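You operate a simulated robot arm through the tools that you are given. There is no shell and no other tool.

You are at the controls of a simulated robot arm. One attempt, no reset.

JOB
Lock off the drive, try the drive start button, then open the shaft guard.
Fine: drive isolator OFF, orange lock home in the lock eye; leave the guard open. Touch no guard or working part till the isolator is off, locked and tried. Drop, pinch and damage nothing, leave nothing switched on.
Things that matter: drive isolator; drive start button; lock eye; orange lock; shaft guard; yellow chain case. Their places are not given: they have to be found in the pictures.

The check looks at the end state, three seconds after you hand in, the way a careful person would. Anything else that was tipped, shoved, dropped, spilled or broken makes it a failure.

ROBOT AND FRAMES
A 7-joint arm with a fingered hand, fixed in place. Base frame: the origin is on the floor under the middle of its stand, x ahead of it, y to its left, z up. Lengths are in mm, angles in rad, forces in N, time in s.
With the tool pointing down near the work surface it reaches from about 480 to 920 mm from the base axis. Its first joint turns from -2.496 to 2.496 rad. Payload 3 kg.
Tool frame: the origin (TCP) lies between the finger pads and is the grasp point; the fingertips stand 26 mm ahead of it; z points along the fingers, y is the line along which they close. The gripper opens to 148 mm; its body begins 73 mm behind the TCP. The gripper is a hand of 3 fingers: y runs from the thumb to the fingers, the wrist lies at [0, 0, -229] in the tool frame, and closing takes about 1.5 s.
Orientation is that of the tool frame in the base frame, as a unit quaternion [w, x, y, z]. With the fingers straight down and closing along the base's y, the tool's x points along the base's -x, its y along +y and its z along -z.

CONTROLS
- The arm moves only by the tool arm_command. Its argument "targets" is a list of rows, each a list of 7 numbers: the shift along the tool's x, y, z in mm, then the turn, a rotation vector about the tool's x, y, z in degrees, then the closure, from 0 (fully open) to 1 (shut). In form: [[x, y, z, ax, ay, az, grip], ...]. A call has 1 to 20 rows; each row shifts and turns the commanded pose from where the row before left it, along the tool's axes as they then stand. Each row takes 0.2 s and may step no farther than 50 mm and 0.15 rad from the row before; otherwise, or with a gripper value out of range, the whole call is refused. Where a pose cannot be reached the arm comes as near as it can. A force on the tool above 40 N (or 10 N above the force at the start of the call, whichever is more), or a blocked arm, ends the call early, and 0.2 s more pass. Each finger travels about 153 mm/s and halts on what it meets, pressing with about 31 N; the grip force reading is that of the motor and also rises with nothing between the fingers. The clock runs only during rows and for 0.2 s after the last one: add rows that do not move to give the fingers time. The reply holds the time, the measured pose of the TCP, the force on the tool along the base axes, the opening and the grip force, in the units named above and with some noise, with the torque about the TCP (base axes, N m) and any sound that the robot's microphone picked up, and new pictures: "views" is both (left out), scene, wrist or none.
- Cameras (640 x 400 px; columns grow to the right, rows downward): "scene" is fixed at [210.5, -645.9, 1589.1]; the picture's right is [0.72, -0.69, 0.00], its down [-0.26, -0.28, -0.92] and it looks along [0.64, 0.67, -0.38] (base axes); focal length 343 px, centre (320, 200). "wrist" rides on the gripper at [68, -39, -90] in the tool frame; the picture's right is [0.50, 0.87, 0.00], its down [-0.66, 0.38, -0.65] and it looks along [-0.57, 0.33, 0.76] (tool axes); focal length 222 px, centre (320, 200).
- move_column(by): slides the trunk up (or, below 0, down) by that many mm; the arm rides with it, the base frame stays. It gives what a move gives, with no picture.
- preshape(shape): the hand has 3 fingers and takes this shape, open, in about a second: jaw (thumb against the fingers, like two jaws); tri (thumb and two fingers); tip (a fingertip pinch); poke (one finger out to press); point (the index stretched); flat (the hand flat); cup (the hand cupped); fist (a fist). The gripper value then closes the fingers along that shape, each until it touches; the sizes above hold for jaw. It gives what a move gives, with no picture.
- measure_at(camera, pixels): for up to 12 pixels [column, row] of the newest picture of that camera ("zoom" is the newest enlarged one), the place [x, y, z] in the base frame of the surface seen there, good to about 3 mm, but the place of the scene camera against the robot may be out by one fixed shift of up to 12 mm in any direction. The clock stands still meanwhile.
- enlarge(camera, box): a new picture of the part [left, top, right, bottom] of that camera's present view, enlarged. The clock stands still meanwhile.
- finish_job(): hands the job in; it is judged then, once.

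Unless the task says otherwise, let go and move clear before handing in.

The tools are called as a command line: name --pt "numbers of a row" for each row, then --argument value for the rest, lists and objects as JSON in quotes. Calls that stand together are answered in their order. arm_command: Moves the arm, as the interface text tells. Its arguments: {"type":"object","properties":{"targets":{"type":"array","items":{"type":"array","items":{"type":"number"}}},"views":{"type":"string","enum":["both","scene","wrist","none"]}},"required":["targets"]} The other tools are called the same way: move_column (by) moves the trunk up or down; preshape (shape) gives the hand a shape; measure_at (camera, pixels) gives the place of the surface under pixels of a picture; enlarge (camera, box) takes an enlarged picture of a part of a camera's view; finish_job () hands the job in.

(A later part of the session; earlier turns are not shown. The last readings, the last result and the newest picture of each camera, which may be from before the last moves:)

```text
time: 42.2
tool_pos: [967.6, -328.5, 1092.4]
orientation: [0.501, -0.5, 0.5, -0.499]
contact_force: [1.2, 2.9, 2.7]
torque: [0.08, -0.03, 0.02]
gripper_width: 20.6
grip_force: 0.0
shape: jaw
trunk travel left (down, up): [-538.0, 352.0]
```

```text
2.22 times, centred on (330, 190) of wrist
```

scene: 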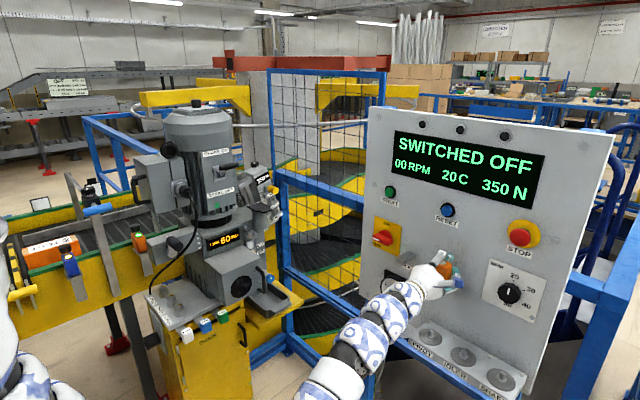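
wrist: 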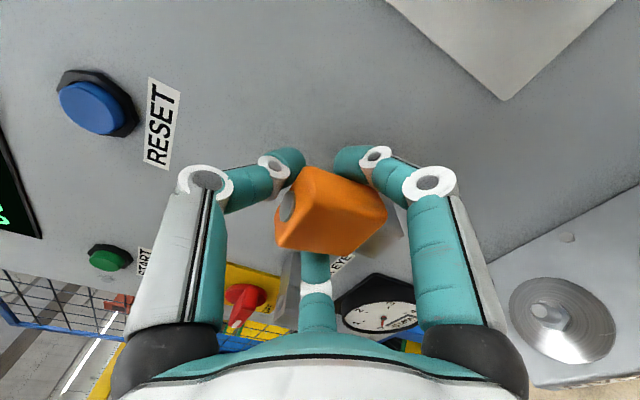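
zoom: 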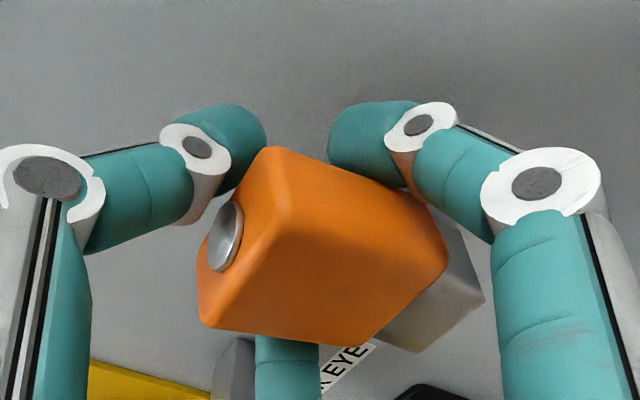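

The lock has yawed a little on its pin (wrist zoom front face turned) because the tips touch behind its pin axis. I'll reopen, draw back about 14 mm so the tips meet at the pin line, raise 4 mm, and close again.

arm_command --pt "0 0 0 0 0 0 0.75" --pt "0 0 0 0 0 0 0.65" --pt "0 0 0 0 0 0 0.6" --pt "0 -2 -7 0 0 0 0.6" --pt "0 -2 -7 0 0 0 0.6" --pt "0 0 0 0 0 0 0.6" --views "both"

enlarge --camera "scene" --box '[390, 220, 480, 310]'

enlarge --camera "wrist" --box '[220, 100, 440, 280]'

```text
time: 43.6
tool_pos: [955.1, -328.6, 1095.4]
orientation: [0.501, -0.5, 0.5, -0.499]
contact_force: [-0.7, 0.2, -0.2]
torque: [-0.01, -0.01, 0.02]
gripper_width: 58.9
grip_force: 0.1
shape: jaw
trunk travel left (down, up): [-538.0, 352.0]
```

scene: 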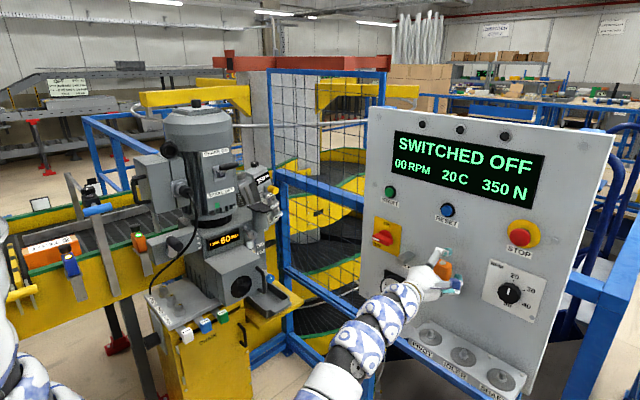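
wrist: 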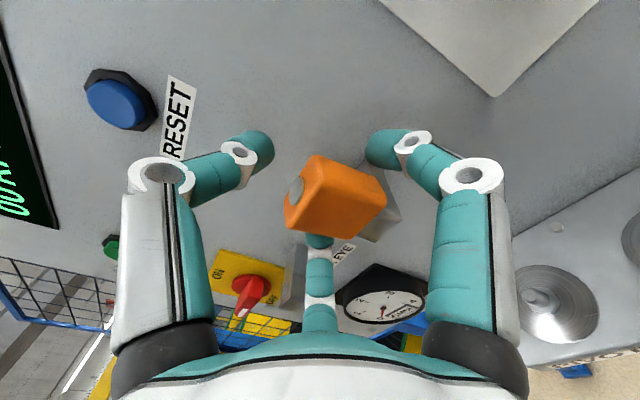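

```text
4.44 times, centred on (435, 265) of scene
```

zoom: 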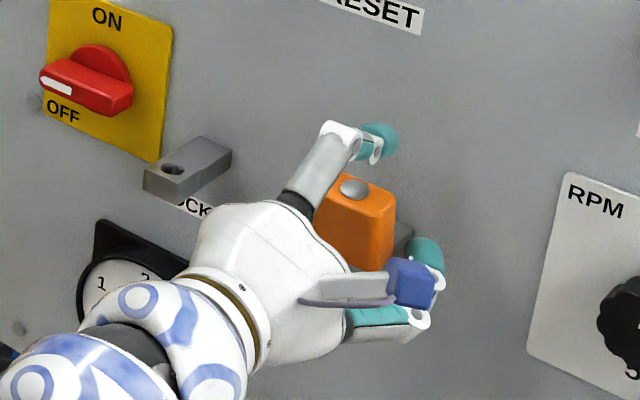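

```text
2.22 times, centred on (330, 190) of wrist
```

zoom: 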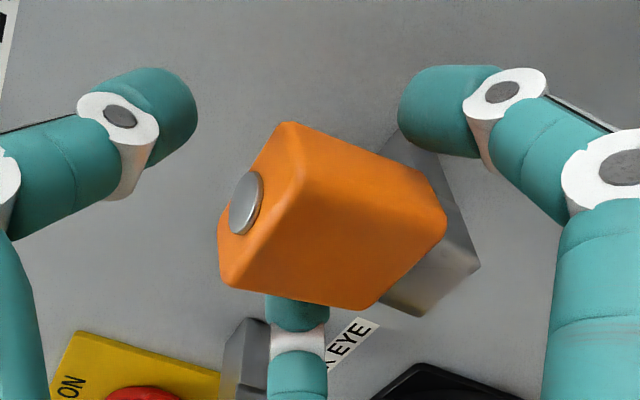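

The lock is still seated on its perch, just yawed some. Now the tips are in line with its pin, so closing should square it up.

arm_command --pt "0 0 0 0 0 0 0.65" --pt "0 0 0 0 0 0 0.7" --pt "0 0 0 0 0 0 0.74" --pt "0 0 0 0 0 0 0.78" --pt "0 0 0 0 0 0 0.8" --pt "0 0 0 0 0 0 0.82" --pt "0 0 0 0 0 0 0.82" --views "both"

enlarge --camera "scene" --box '[390, 220, 480, 310]'

enlarge --camera "wrist" --box '[220, 100, 440, 280]'

```text
time: 45.2
tool_pos: [956.4, -328.2, 1096.1]
orientation: [0.501, -0.5, 0.499, -0.5]
contact_force: [16.2, 0.6, 3.4]
torque: [0.04, -0.02, -0.01]
gripper_width: 27.6
grip_force: 30.9
shape: jaw
trunk travel left (down, up): [-538.0, 352.0]
```

scene: 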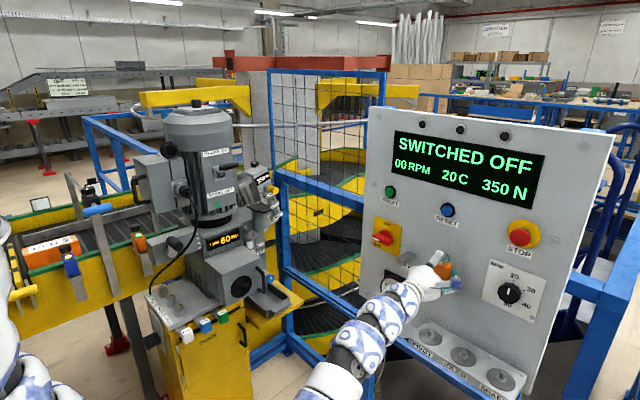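
wrist: 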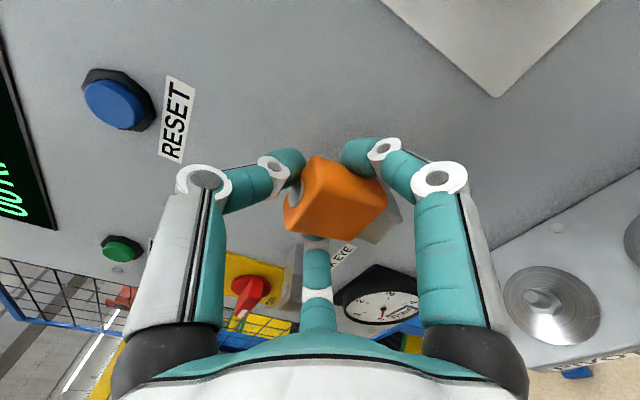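

```text
4.44 times, centred on (435, 265) of scene
```

zoom: 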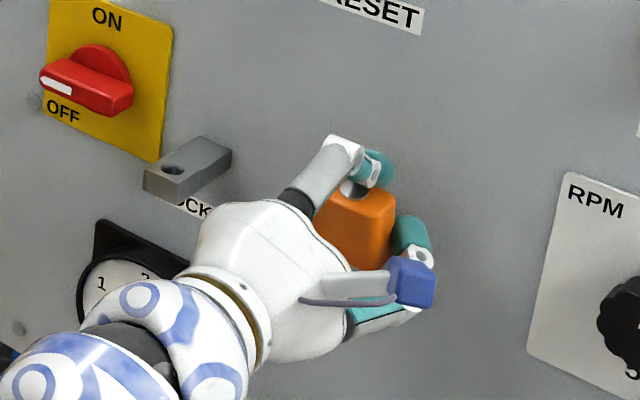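

```text
2.22 times, centred on (330, 190) of wrist
```

zoom: 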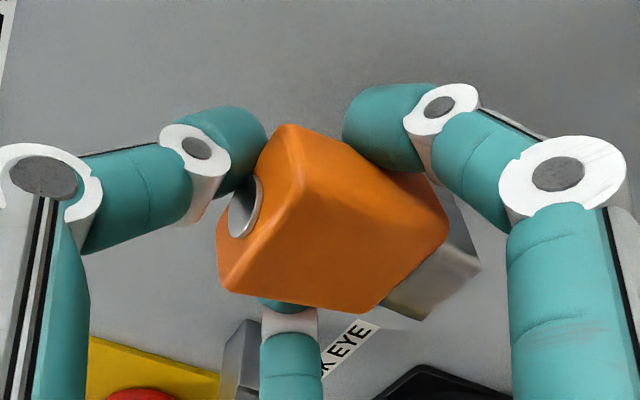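

The hand grips (31 N) but the lock stays yawed about 15° with a 16 N pull on its pin. I'll release, measure its yaw, and line the hand up with it before gripping.

arm_command --pt "0 0 0 0 0 0 0.75" --pt "0 0 0 0 0 0 0.65" --pt "0 0 0 0 0 0 0.6" --pt "0 0 0 0 0 0 0.6" --views "both"

enlarge --camera "wrist" --box '[250, 120, 400, 260]'

```text
time: 46.2
tool_pos: [954.3, -329.0, 1096.2]
orientation: [0.502, -0.499, 0.5, -0.499]
contact_force: [-0.4, -0.1, 0.0]
torque: [-0.01, 0.02, -0.03]
gripper_width: 58.9
grip_force: 0.0
shape: jaw
trunk travel left (down, up): [-538.0, 352.0]
```

scene: 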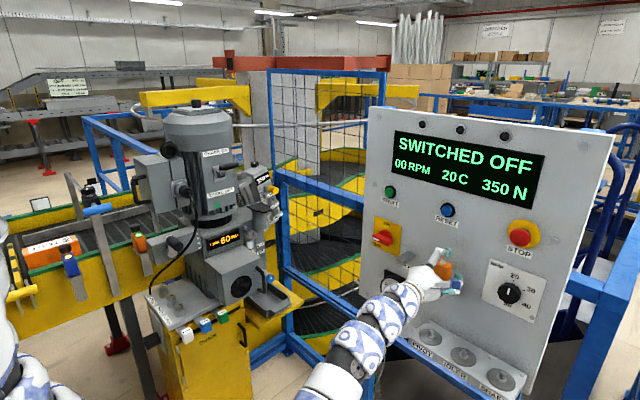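
wrist: 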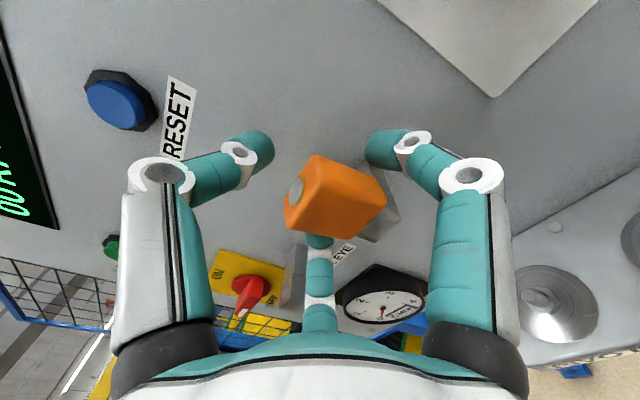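

```text
2.86 times, centred on (325, 190) of wrist
```

zoom: 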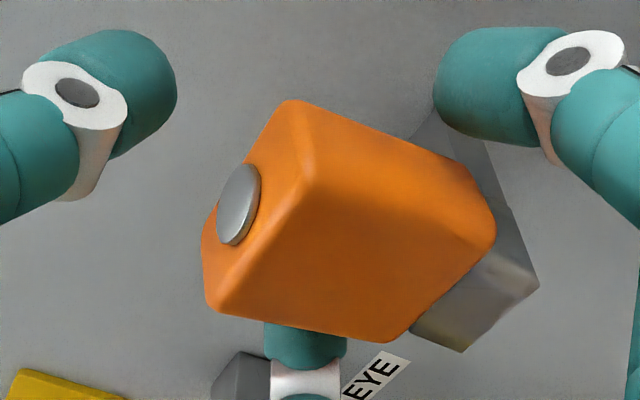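

measure_at --camera "zoom" --pixels '[[225, 303], [390, 332], [300, 190], [480, 240], [330, 250], [270, 260], [400, 240], [240, 205], [290, 110], [215, 250], [400, 160], [350, 200]]'

measure_at --camera "zoom" --pixels '[[250, 300], [370, 325], [310, 200], [460, 250], [250, 190], [232, 225], [350, 140], [440, 170], [250, 280], [295, 230], [430, 290], [450, 200]]'

```text
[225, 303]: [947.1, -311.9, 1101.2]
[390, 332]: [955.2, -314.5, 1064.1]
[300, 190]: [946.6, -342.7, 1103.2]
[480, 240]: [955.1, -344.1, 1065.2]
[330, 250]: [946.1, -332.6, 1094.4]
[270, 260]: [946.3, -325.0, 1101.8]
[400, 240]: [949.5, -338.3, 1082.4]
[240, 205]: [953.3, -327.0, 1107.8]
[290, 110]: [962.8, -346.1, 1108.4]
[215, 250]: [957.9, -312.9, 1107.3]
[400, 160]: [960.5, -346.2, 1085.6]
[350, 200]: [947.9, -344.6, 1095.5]
```

```text
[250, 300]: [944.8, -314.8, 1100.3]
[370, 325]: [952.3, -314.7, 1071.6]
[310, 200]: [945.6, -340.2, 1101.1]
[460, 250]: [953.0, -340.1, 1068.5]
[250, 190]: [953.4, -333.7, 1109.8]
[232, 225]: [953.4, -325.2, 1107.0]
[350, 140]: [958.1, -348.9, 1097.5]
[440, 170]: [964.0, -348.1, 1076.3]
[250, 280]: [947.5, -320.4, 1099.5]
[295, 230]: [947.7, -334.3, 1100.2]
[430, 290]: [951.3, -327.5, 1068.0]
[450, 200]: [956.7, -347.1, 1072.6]
```

The readings show the lock is not yawed but tipped toward the robot about 14° (top front x≈946, bottom front x≈955); the curling tips drag it forward. I'll grip higher (above its centre of mass) and centred on its depth, then push it back upright before lifting.

arm_command --pt "0 -4 -3 0 0 0 0.6" --pt "0 -4 -3 0 0 0 0.65" --pt "0 0 0 0 0 0 0.7" --pt "0 0 0 0 0 0 0.74" --pt "0 0 0 0 0 0 0.77" --pt "0 0 0 0 0 0 0.79" --pt "0 0 0 0 0 0 0.8" --pt "0 0 0 0 0 0 0.8" --views "both"

enlarge --camera "scene" --box '[390, 220, 480, 310]'

enlarge --camera "wrist" --box '[250, 120, 400, 260]'

```text
time: 48.0
tool_pos: [948.1, -328.5, 1103.2]
orientation: [0.5, -0.5, 0.5, -0.5]
contact_force: [-1.9, 2.0, -3.6]
torque: [-0.01, 0.12, 0.04]
gripper_width: 32.9
grip_force: 0.1
shape: jaw
trunk travel left (down, up): [-538.0, 352.0]
```

scene: 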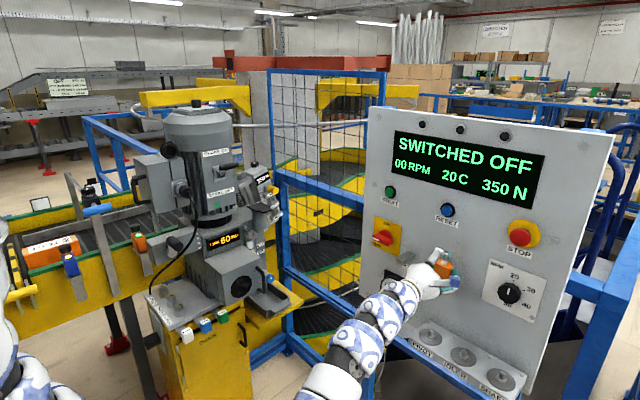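
wrist: 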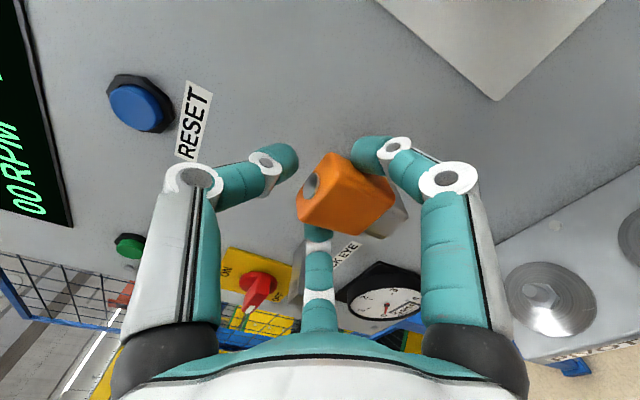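

```text
4.44 times, centred on (435, 265) of scene
```

zoom: 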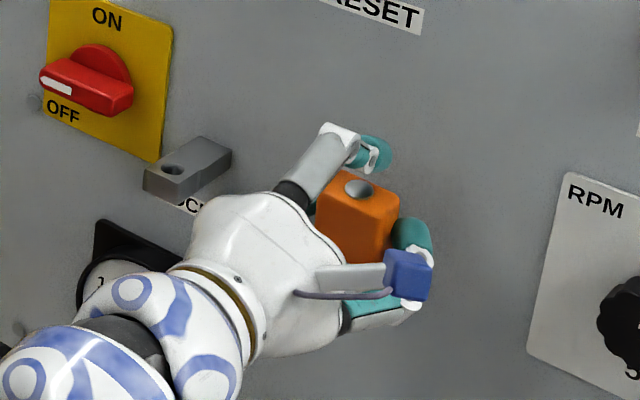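

```text
2.86 times, centred on (325, 190) of wrist
```

zoom: 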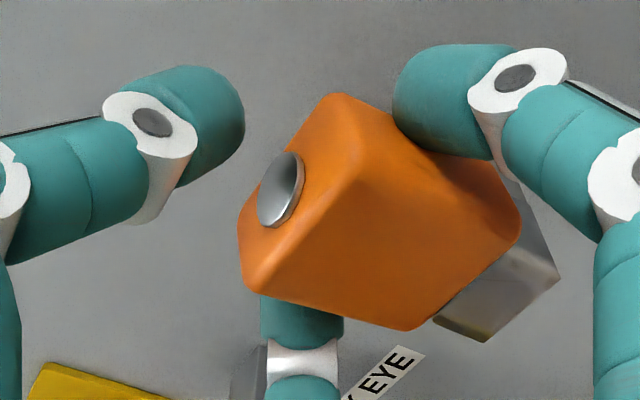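

arm_command --pt "0 0 0 0 0 0 0.82" --pt "0 0 0 0 0 0 0.84" --pt "0 0 0 0 0 0 0.85" --pt "0 0 0 0 0 0 0.85" --views "both"

enlarge --camera "wrist" --box '[250, 120, 400, 260]'

enlarge --camera "scene" --box '[400, 230, 470, 300]'

```text
time: 49.0
tool_pos: [948.5, -328.1, 1104.3]
orientation: [0.501, -0.499, 0.499, -0.5]
contact_force: [-2.2, 3.4, -2.9]
torque: [0.02, 0.08, 0.08]
gripper_width: 25.9
grip_force: 0.0
shape: jaw
trunk travel left (down, up): [-538.0, 352.0]
```

scene: 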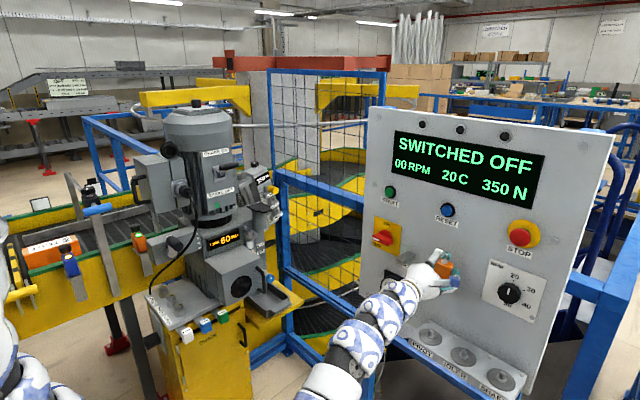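
wrist: 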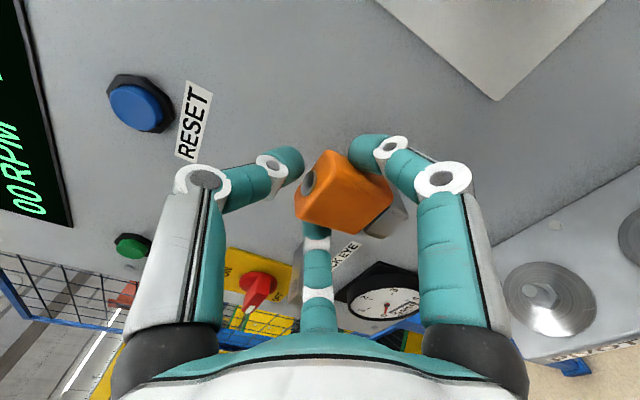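

```text
2.86 times, centred on (325, 190) of wrist
```

zoom: 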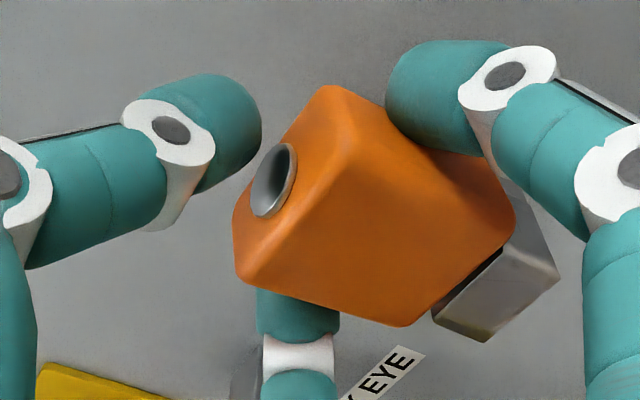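

```text
5.71 times, centred on (435, 265) of scene
```

zoom: 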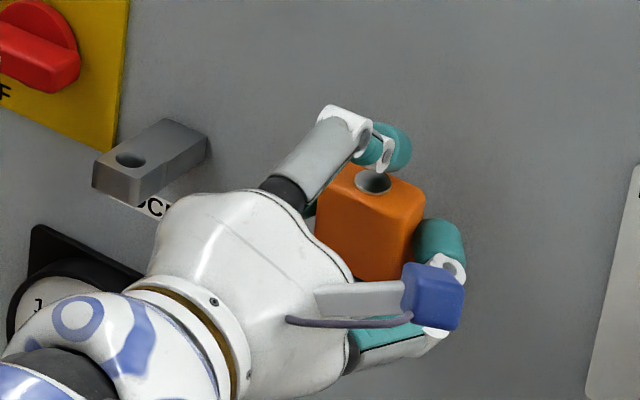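

measure_at --camera "wrist" --pixels '[[335, 182], [303, 214], [351, 227], [384, 199], [343, 205], [309, 183], [327, 155], [350, 165], [360, 172], [299, 205], [385, 190], [375, 230]]'

```text
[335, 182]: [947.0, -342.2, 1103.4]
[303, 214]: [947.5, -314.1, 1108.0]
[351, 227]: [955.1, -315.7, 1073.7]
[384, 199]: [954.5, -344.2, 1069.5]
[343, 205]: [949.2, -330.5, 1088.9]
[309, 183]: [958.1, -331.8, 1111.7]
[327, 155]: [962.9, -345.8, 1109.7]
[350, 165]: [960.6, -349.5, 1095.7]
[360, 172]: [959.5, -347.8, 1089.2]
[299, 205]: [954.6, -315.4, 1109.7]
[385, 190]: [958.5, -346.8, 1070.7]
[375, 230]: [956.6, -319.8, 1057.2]
```

arm_command --pt "0 0 0 0 0 0 0.87" --pt "0 0 0 0 0 0 0.89" --pt "0 0 0 0 0 0 0.89" --views "both"

enlarge --camera "wrist" --box '[250, 120, 400, 260]'

measure_at --camera "wrist" --pixels '[[335, 182], [303, 214], [351, 227], [384, 199], [343, 205], [309, 183], [327, 155], [350, 165], [360, 172], [299, 205], [385, 190], [375, 230]]'

```text
time: 49.8
tool_pos: [947.2, -327.6, 1104.2]
orientation: [0.501, -0.5, 0.499, -0.5]
contact_force: [-2.2, 1.8, -2.9]
torque: [0.0, 0.06, 0.06]
gripper_width: 20.0
grip_force: 0.0
shape: jaw
trunk travel left (down, up): [-538.0, 352.0]
```

scene: 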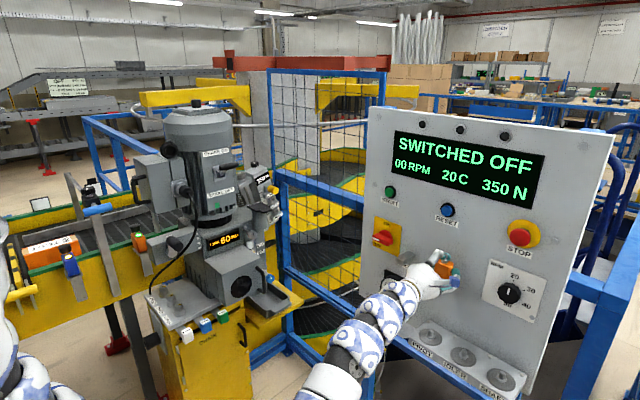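
wrist: 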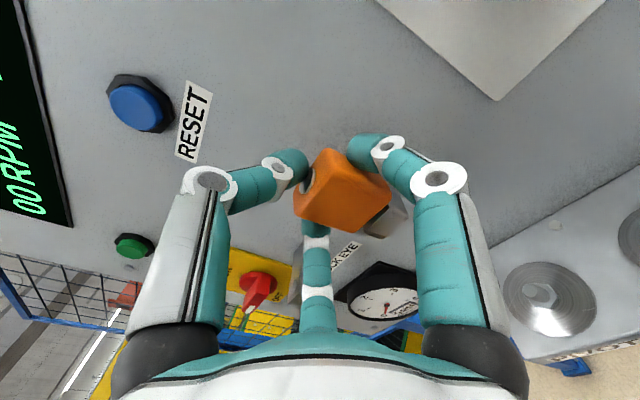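

```text
2.86 times, centred on (325, 190) of wrist
```

zoom: 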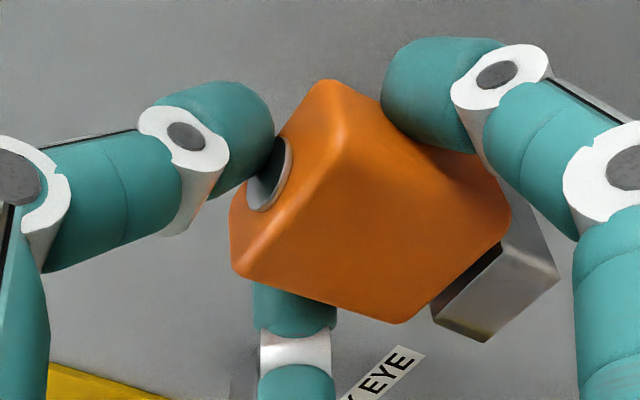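

```text
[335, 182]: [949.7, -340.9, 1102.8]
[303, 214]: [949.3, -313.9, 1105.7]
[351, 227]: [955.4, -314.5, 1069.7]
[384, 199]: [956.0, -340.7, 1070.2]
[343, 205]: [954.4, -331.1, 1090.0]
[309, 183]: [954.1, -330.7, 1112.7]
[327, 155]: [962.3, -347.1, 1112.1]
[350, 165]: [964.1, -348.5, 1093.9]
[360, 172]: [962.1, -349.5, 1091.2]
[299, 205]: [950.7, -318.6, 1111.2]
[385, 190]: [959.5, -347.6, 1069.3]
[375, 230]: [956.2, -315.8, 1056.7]
```

The lock is being cradled: fingers under the sides push it up slightly against the thumb. I'll close a little more to firm the grip.

arm_command --pt "0 0 0 0 0 0 0.91" --pt "0 0 0 0 0 0 0.93" --pt "0 0 0 0 0 0 0.93" --views "both"

enlarge --camera "wrist" --box '[250, 120, 400, 260]'

enlarge --camera "scene" --box '[400, 230, 470, 300]'

```text
time: 50.6
tool_pos: [948.3, -329.6, 1104.5]
orientation: [0.502, -0.499, 0.499, -0.5]
contact_force: [1.5, 1.4, 1.1]
torque: [0.02, 0.02, 0.01]
gripper_width: 20.9
grip_force: 31.2
shape: jaw
trunk travel left (down, up): [-538.0, 352.0]
```

scene: 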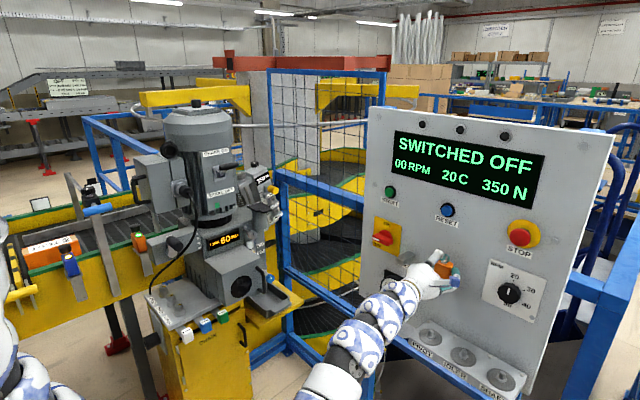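
wrist: 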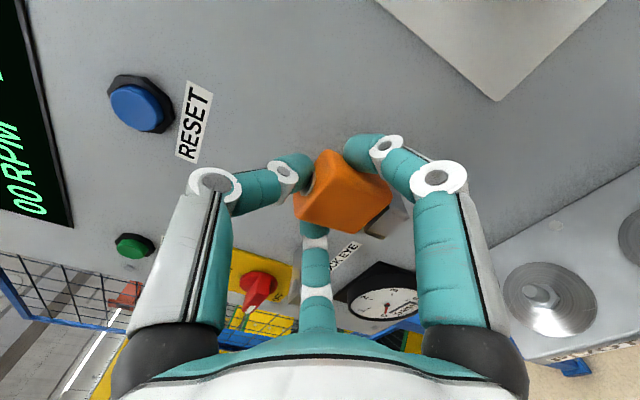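

```text
2.86 times, centred on (325, 190) of wrist
```

zoom: 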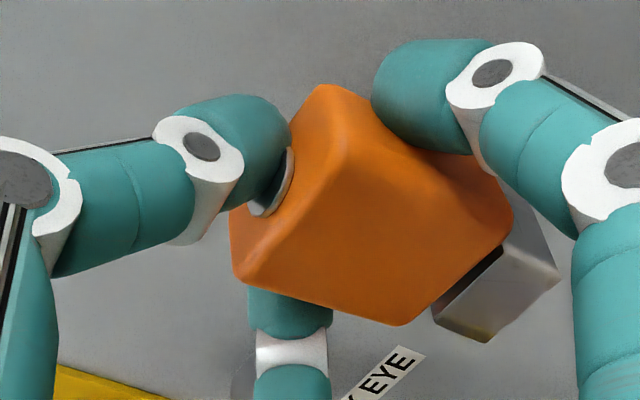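

```text
5.71 times, centred on (435, 265) of scene
```

zoom: 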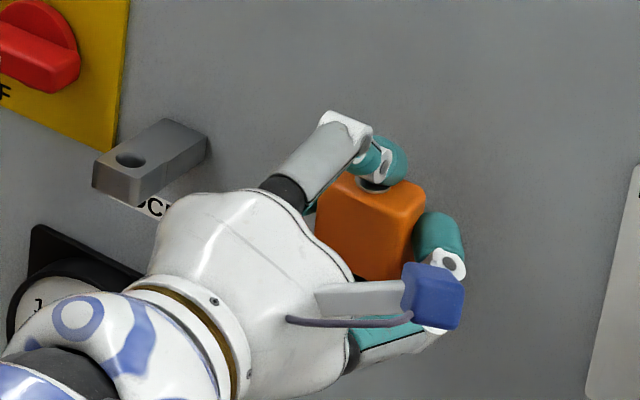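

Firm three-point grip now (31 N) with almost no outside load. I'll lift slowly straight up and watch the forces.

arm_command --pt "0 -4 0 0 0 0 0.93" --pt "0 -5 0 0 0 0 0.93" --pt "0 -6 0 0 0 0 0.93" --pt "0 0 0 0 0 0 0.93" --views "both"

enlarge --camera "wrist" --box '[250, 120, 400, 260]'

enlarge --camera "scene" --box '[400, 230, 470, 300]'

```text
time: 51.6
tool_pos: [948.6, -328.4, 1119.4]
orientation: [0.502, -0.499, 0.499, -0.5]
contact_force: [-0.4, -0.1, -0.4]
torque: [0.0, -0.02, -0.03]
gripper_width: 21.0
grip_force: 30.2
shape: jaw
trunk travel left (down, up): [-538.0, 352.0]
```

scene: 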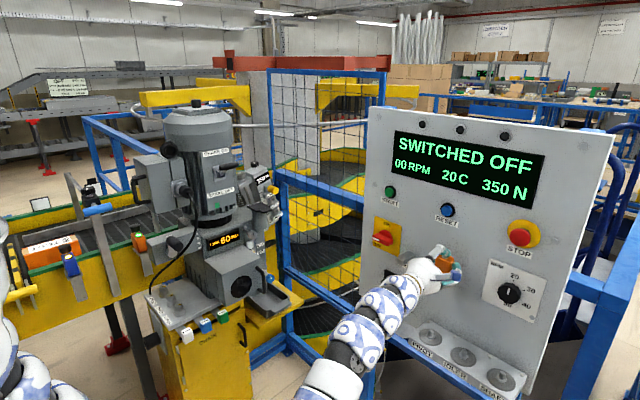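
wrist: 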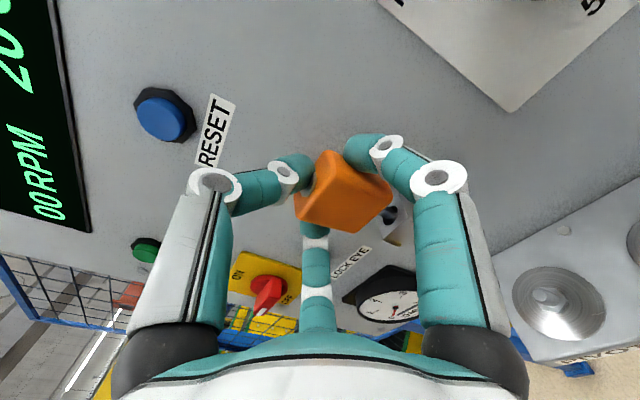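

```text
2.86 times, centred on (325, 190) of wrist
```

zoom: 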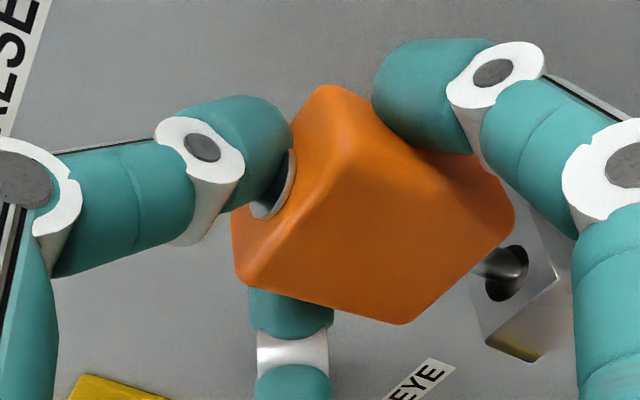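

```text
5.71 times, centred on (435, 265) of scene
```

zoom: 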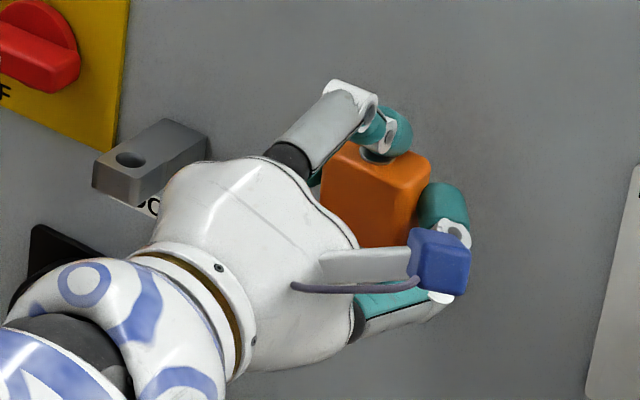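

The lock lifts freely; its dark pin shows at the wrist zoom (505,265) just leaving the hole. I'll lift 30 mm more and look at the pin.

arm_command --pt "0 -8 0 0 0 0 0.93" --pt "0 -10 0 0 0 0 0.93" --pt "0 -12 0 0 0 0 0.93" --pt "0 0 0 0 0 0 0.93" --views "both"

enlarge --camera "scene" --box '[390, 220, 480, 310]'

enlarge --camera "wrist" --box '[250, 120, 450, 280]'

```text
time: 52.6
tool_pos: [949.0, -329.0, 1149.4]
orientation: [0.501, -0.499, 0.5, -0.5]
contact_force: [-0.4, -0.6, 0.3]
torque: [0.02, 0.04, 0.0]
gripper_width: 20.8
grip_force: 30.5
shape: jaw
trunk travel left (down, up): [-538.0, 352.0]
```

scene: 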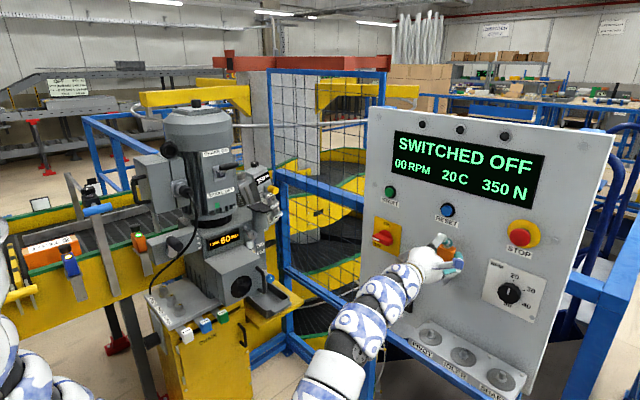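
wrist: 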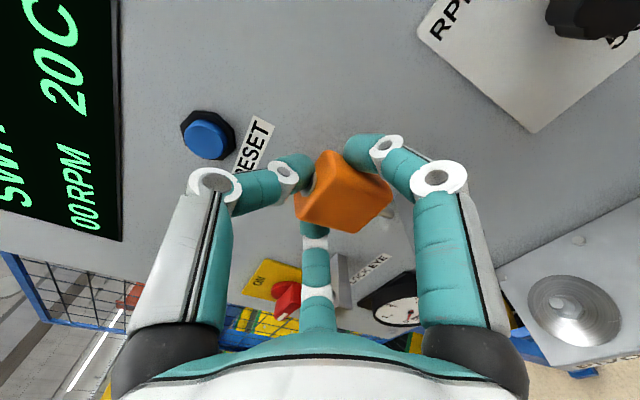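

```text
4.44 times, centred on (435, 265) of scene
```

zoom: 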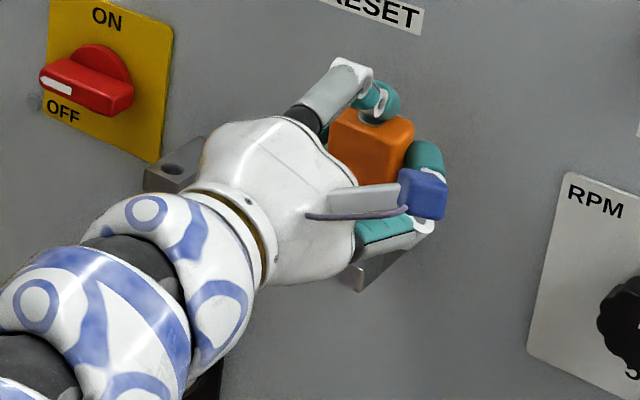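

```text
2.50 times, centred on (350, 200) of wrist
```

zoom: 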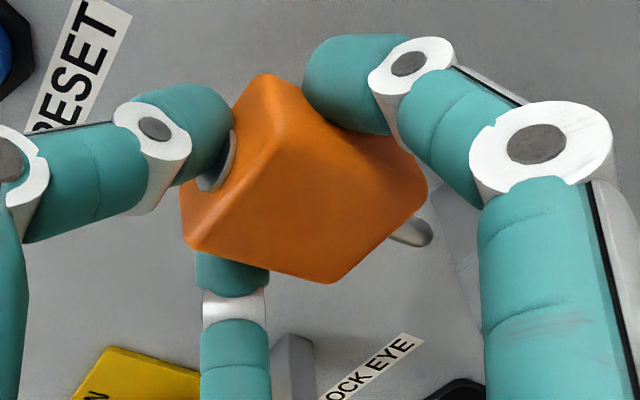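

The lock is free and its pin shows at the wrist zoom (412,232). I'll measure the lock and pin in the hand.

measure_at --camera "zoom" --pixels '[[280, 140], [200, 235], [322, 268], [415, 190], [300, 200], [412, 230], [425, 230], [398, 236], [420, 240], [410, 222], [268, 80], [390, 150]]'

measure_at --camera "zoom" --pixels '[[290, 150], [210, 230], [315, 260], [405, 195], [330, 230], [404, 229], [430, 235], [426, 226], [415, 244], [185, 215], [220, 165], [350, 200]]'

```text
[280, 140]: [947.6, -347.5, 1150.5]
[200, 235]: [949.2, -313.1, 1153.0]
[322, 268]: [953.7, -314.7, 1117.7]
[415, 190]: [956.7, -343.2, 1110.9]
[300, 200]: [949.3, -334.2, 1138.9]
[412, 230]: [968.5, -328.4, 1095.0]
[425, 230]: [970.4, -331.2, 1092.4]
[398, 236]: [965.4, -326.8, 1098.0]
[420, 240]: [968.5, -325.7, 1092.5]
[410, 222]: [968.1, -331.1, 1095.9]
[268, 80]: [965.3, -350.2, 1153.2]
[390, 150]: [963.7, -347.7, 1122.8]
```

```text
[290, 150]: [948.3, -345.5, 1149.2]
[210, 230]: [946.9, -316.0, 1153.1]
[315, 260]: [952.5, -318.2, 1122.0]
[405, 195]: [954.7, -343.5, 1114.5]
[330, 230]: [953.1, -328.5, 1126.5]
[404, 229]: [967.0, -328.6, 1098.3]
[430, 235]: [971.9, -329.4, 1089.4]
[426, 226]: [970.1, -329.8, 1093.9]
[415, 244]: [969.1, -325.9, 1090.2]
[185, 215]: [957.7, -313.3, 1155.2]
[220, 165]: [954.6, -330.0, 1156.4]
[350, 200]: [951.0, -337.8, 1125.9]
```

The lock hangs in the grip with its pin tip at about (974,-325.5,1090), leaning about 11° toward +x at the bottom and 4° sideways. I'll turn the hand to make the pin vertical and measure again.

arm_command --pt "0 0 -3 -3.7 0 -1.3 0.93" --pt "0 0 -3 -3.7 0 -1.3 0.93" --pt "0 0 -3 -3.6 0 -1.4 0.93" --pt "0 0 0 0 0 0 0.93" --views "both"

enlarge --camera "wrist" --box '[250, 120, 450, 280]'

```text
time: 53.6
tool_pos: [938.8, -328.5, 1149.8]
orientation: [-0.434, 0.563, -0.527, 0.466]
contact_force: [0.6, -0.3, -1.2]
torque: [0.0, 0.03, 0.0]
gripper_width: 21.1
grip_force: 31.3
shape: jaw
trunk travel left (down, up): [-538.0, 352.0]
```

scene: 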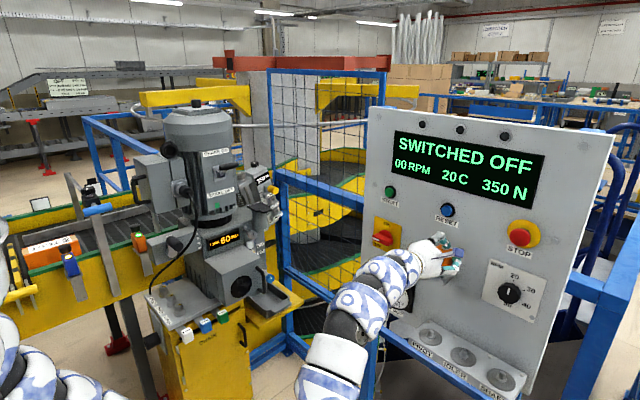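
wrist: 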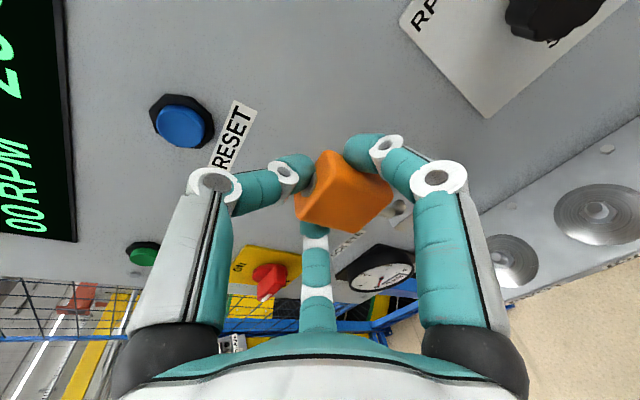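

```text
2.50 times, centred on (350, 200) of wrist
```

zoom: 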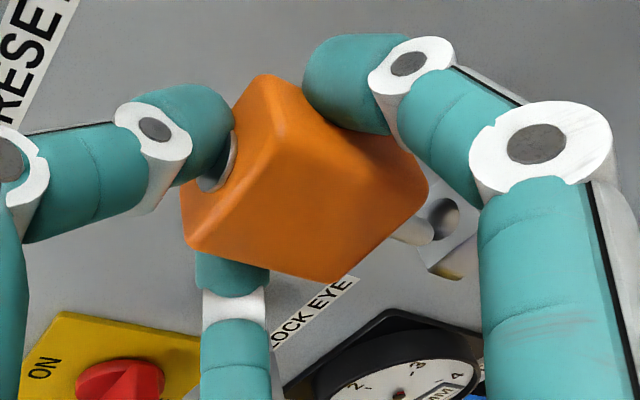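

measure_at --camera "zoom" --pixels '[[280, 140], [200, 235], [322, 268], [415, 190], [300, 200], [412, 230], [425, 230], [398, 236], [420, 240], [410, 222], [268, 80], [390, 150]]'

measure_at --camera "zoom" --pixels '[[290, 150], [210, 230], [315, 260], [405, 195], [330, 230], [404, 229], [430, 235], [426, 226], [415, 244], [446, 215], [437, 212], [440, 262]]'

```text
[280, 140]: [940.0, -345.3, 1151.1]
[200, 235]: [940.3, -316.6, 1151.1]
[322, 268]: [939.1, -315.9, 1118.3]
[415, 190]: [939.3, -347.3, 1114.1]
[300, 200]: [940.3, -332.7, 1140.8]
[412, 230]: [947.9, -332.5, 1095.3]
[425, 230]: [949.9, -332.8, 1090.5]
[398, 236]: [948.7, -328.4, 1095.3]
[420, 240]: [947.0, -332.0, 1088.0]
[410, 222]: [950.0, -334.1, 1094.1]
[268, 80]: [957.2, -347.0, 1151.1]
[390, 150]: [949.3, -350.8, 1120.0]
```

```text
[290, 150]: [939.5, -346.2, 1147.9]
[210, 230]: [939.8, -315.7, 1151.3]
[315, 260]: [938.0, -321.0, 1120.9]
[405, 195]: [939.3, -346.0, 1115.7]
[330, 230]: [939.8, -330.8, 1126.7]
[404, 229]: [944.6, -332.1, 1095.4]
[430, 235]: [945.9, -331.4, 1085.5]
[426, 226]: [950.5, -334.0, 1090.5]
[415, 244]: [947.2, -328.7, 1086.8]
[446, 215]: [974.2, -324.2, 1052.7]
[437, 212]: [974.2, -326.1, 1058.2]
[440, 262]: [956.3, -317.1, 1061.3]
```

The lock is now upright in the hand (front face x≈939.5 at top and bottom, centre y≈-331.4). I'll carry it along +y to hover in front of and above the lock eye.

arm_command --pt "-21.4 -1.5 0 0 0 0 0.93" --pt "-21.4 -1.5 0 0 0 0 0.93" --pt "-21.4 -1.5 0 0 0 0 0.93" --pt "-21.4 -1.5 0 0 0 0 0.93" --pt "-21.4 -1.4 0 0 0 0 0.93" --pt "-21.4 -1.4 0 0 0 0 0.93" --pt "0 0 0 0 0 0 0.93" --views "both"

enlarge --camera "wrist" --box '[250, 120, 450, 280]'

enlarge --camera "scene" --box '[360, 200, 450, 290]'

```text
time: 55.2
tool_pos: [939.7, -198.3, 1150.3]
orientation: [-0.434, 0.562, -0.526, 0.468]
contact_force: [0.7, -0.1, -0.3]
torque: [-0.01, 0.07, 0.01]
gripper_width: 21.0
grip_force: 30.9
shape: jaw
trunk travel left (down, up): [-538.0, 352.0]
```

scene: 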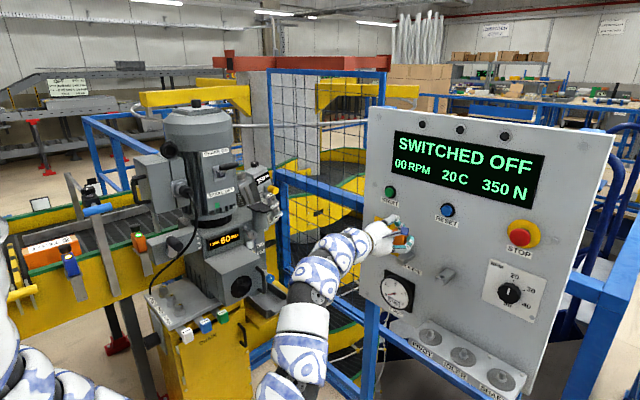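
wrist: 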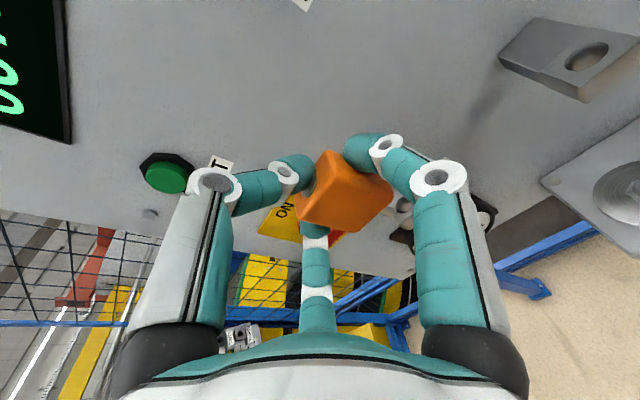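

```text
2.50 times, centred on (350, 200) of wrist
```

zoom: 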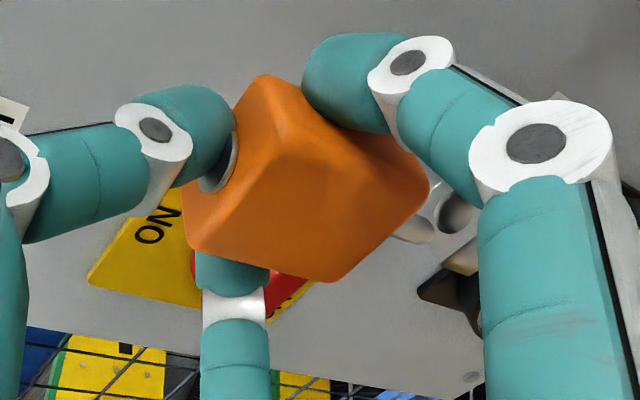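

```text
4.44 times, centred on (405, 245) of scene
```

zoom: 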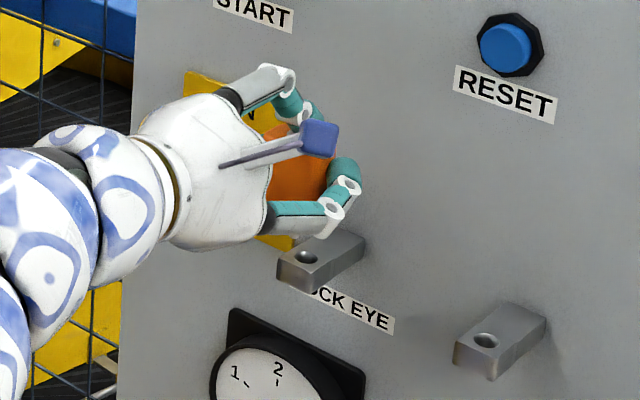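

The lock now hovers near the eye; the hole shows at the wrist zoom (455,212) beside the pin tip at (415,230). I'll zoom in tight on both.

enlarge --camera "wrist" --box '[360, 170, 440, 240]'

measure_at --camera "wrist" --pixels '[[404, 205], [401, 202], [408, 207], [400, 198], [402, 210], [410, 200], [404, 196], [386, 212], [382, 216], [378, 213], [388, 216], [412, 225]]'

```text
5.71 times, centred on (400, 205) of wrist
```

zoom: 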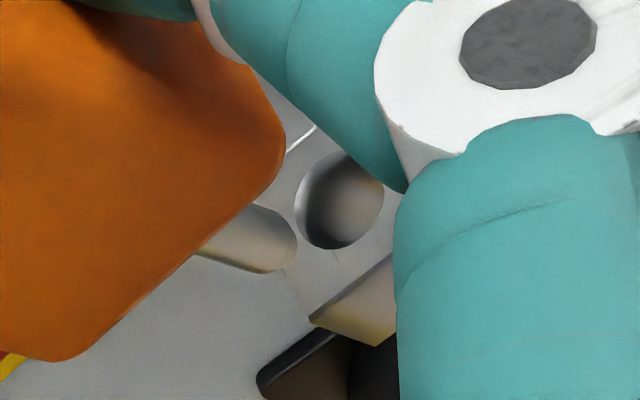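

```text
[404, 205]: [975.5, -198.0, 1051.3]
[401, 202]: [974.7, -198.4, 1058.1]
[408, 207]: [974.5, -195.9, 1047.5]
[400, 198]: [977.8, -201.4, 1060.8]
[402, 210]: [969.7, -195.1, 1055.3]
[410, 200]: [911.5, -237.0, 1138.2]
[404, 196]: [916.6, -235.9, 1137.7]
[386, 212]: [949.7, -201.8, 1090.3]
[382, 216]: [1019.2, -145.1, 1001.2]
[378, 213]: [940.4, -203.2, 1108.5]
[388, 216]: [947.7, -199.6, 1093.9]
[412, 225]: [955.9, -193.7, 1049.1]
```

Ray work puts the hole centre near (970,-199,1059) and the pin end near (951,-201,1086); the pin is about 7 mm in a 15 mm hole. I'll move +18 in x and +2 in y at this height and re-check from both views.

arm_command --pt "-0.9 -1.8 8.9 0 0 0 0.93" --pt "-0.9 -1.7 8.8 0 0 0 0.93" --pt "0 0 0 0 0 0 0.93" --views "both"

enlarge --camera "wrist" --box '[360, 170, 440, 240]'

enlarge --camera "scene" --box '[370, 210, 430, 280]'

```text
time: 56.0
tool_pos: [958.7, -197.6, 1150.2]
orientation: [-0.433, 0.563, -0.527, 0.467]
contact_force: [-0.4, 0.2, -0.9]
torque: [0.01, 0.01, 0.0]
gripper_width: 21.1
grip_force: 31.3
shape: jaw
trunk travel left (down, up): [-538.0, 352.0]
```

scene: 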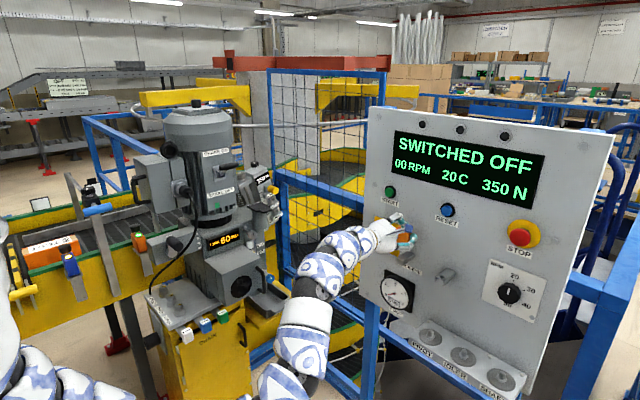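
wrist: 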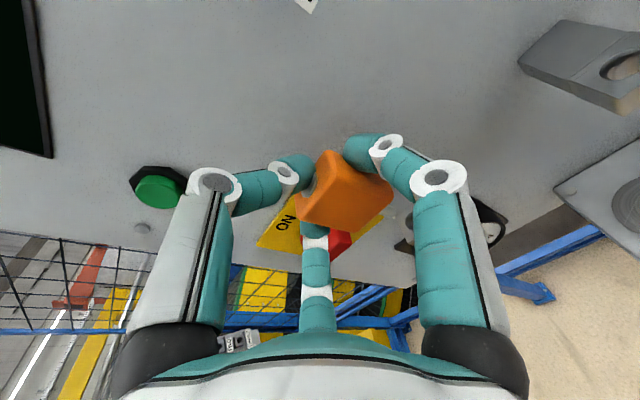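

```text
5.71 times, centred on (400, 205) of wrist
```

zoom: 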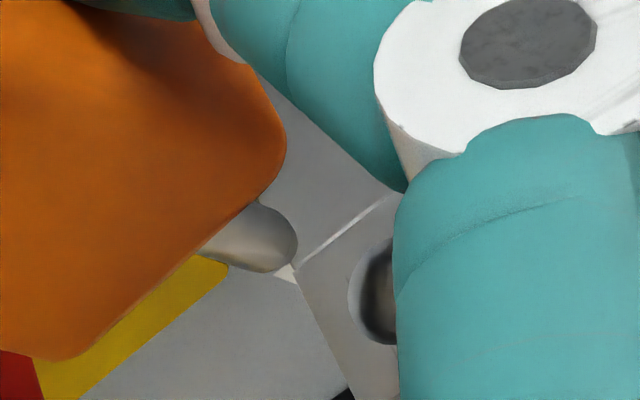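

```text
5.71 times, centred on (400, 245) of scene
```

zoom: 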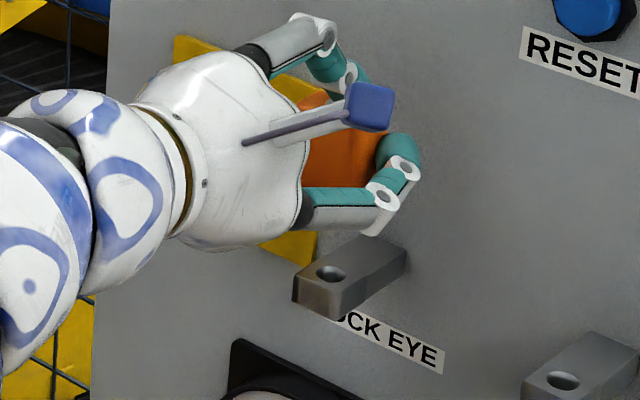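

Pin axis is now about (970.5,-200) against a hole at about (971,-199). I'll nudge +0.7 in y and lower 20 mm to bring the tip just above the bar, then look again.

arm_command --pt "-1.0 6.9 1.3 0 0 0 0.93" --pt "-0.5 6.9 1.3 0 0 0 0.93" --pt "-0.5 5.9 1.2 0 0 0 0.93" --pt "0 0 0 0 0 0 0.93" --views "both"

enlarge --camera "wrist" --box '[360, 170, 440, 240]'

enlarge --camera "scene" --box '[370, 210, 430, 280]'

```text
time: 57.0
tool_pos: [958.2, -196.7, 1129.8]
orientation: [-0.434, 0.562, -0.527, 0.468]
contact_force: [-0.9, 0.1, -1.8]
torque: [0.0, -0.01, 0.0]
gripper_width: 21.3
grip_force: 30.9
shape: jaw
trunk travel left (down, up): [-538.0, 352.0]
```

scene: 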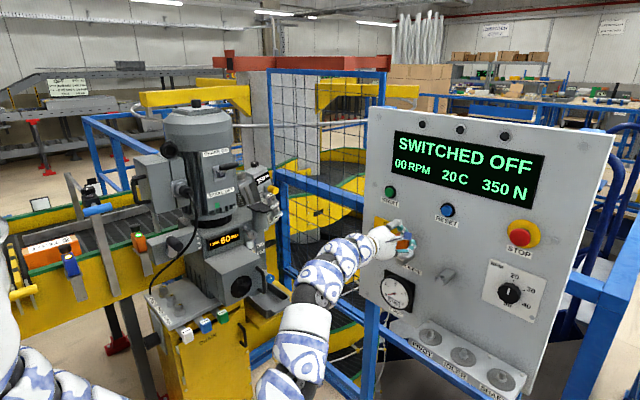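
wrist: 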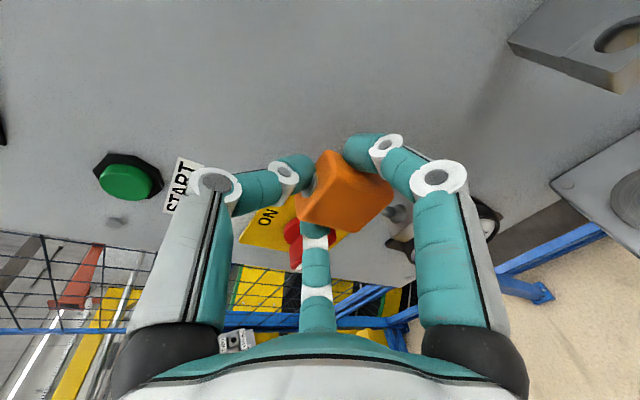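

```text
5.71 times, centred on (400, 205) of wrist
```

zoom: 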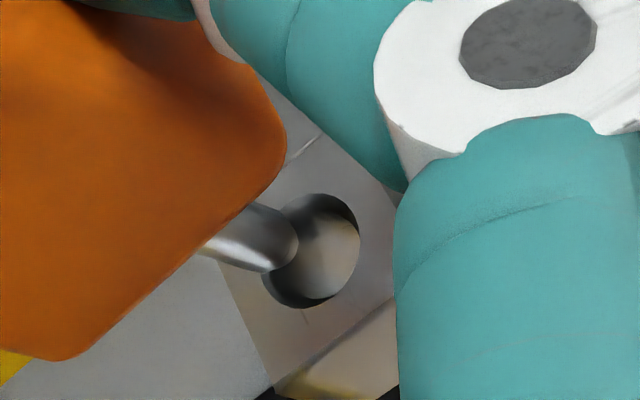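

```text
5.71 times, centred on (400, 245) of scene
```

zoom: 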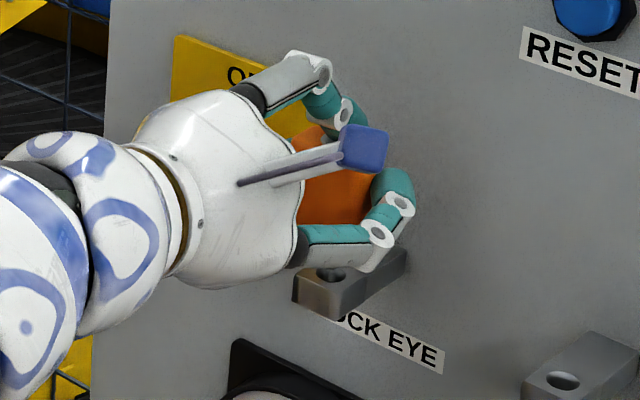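

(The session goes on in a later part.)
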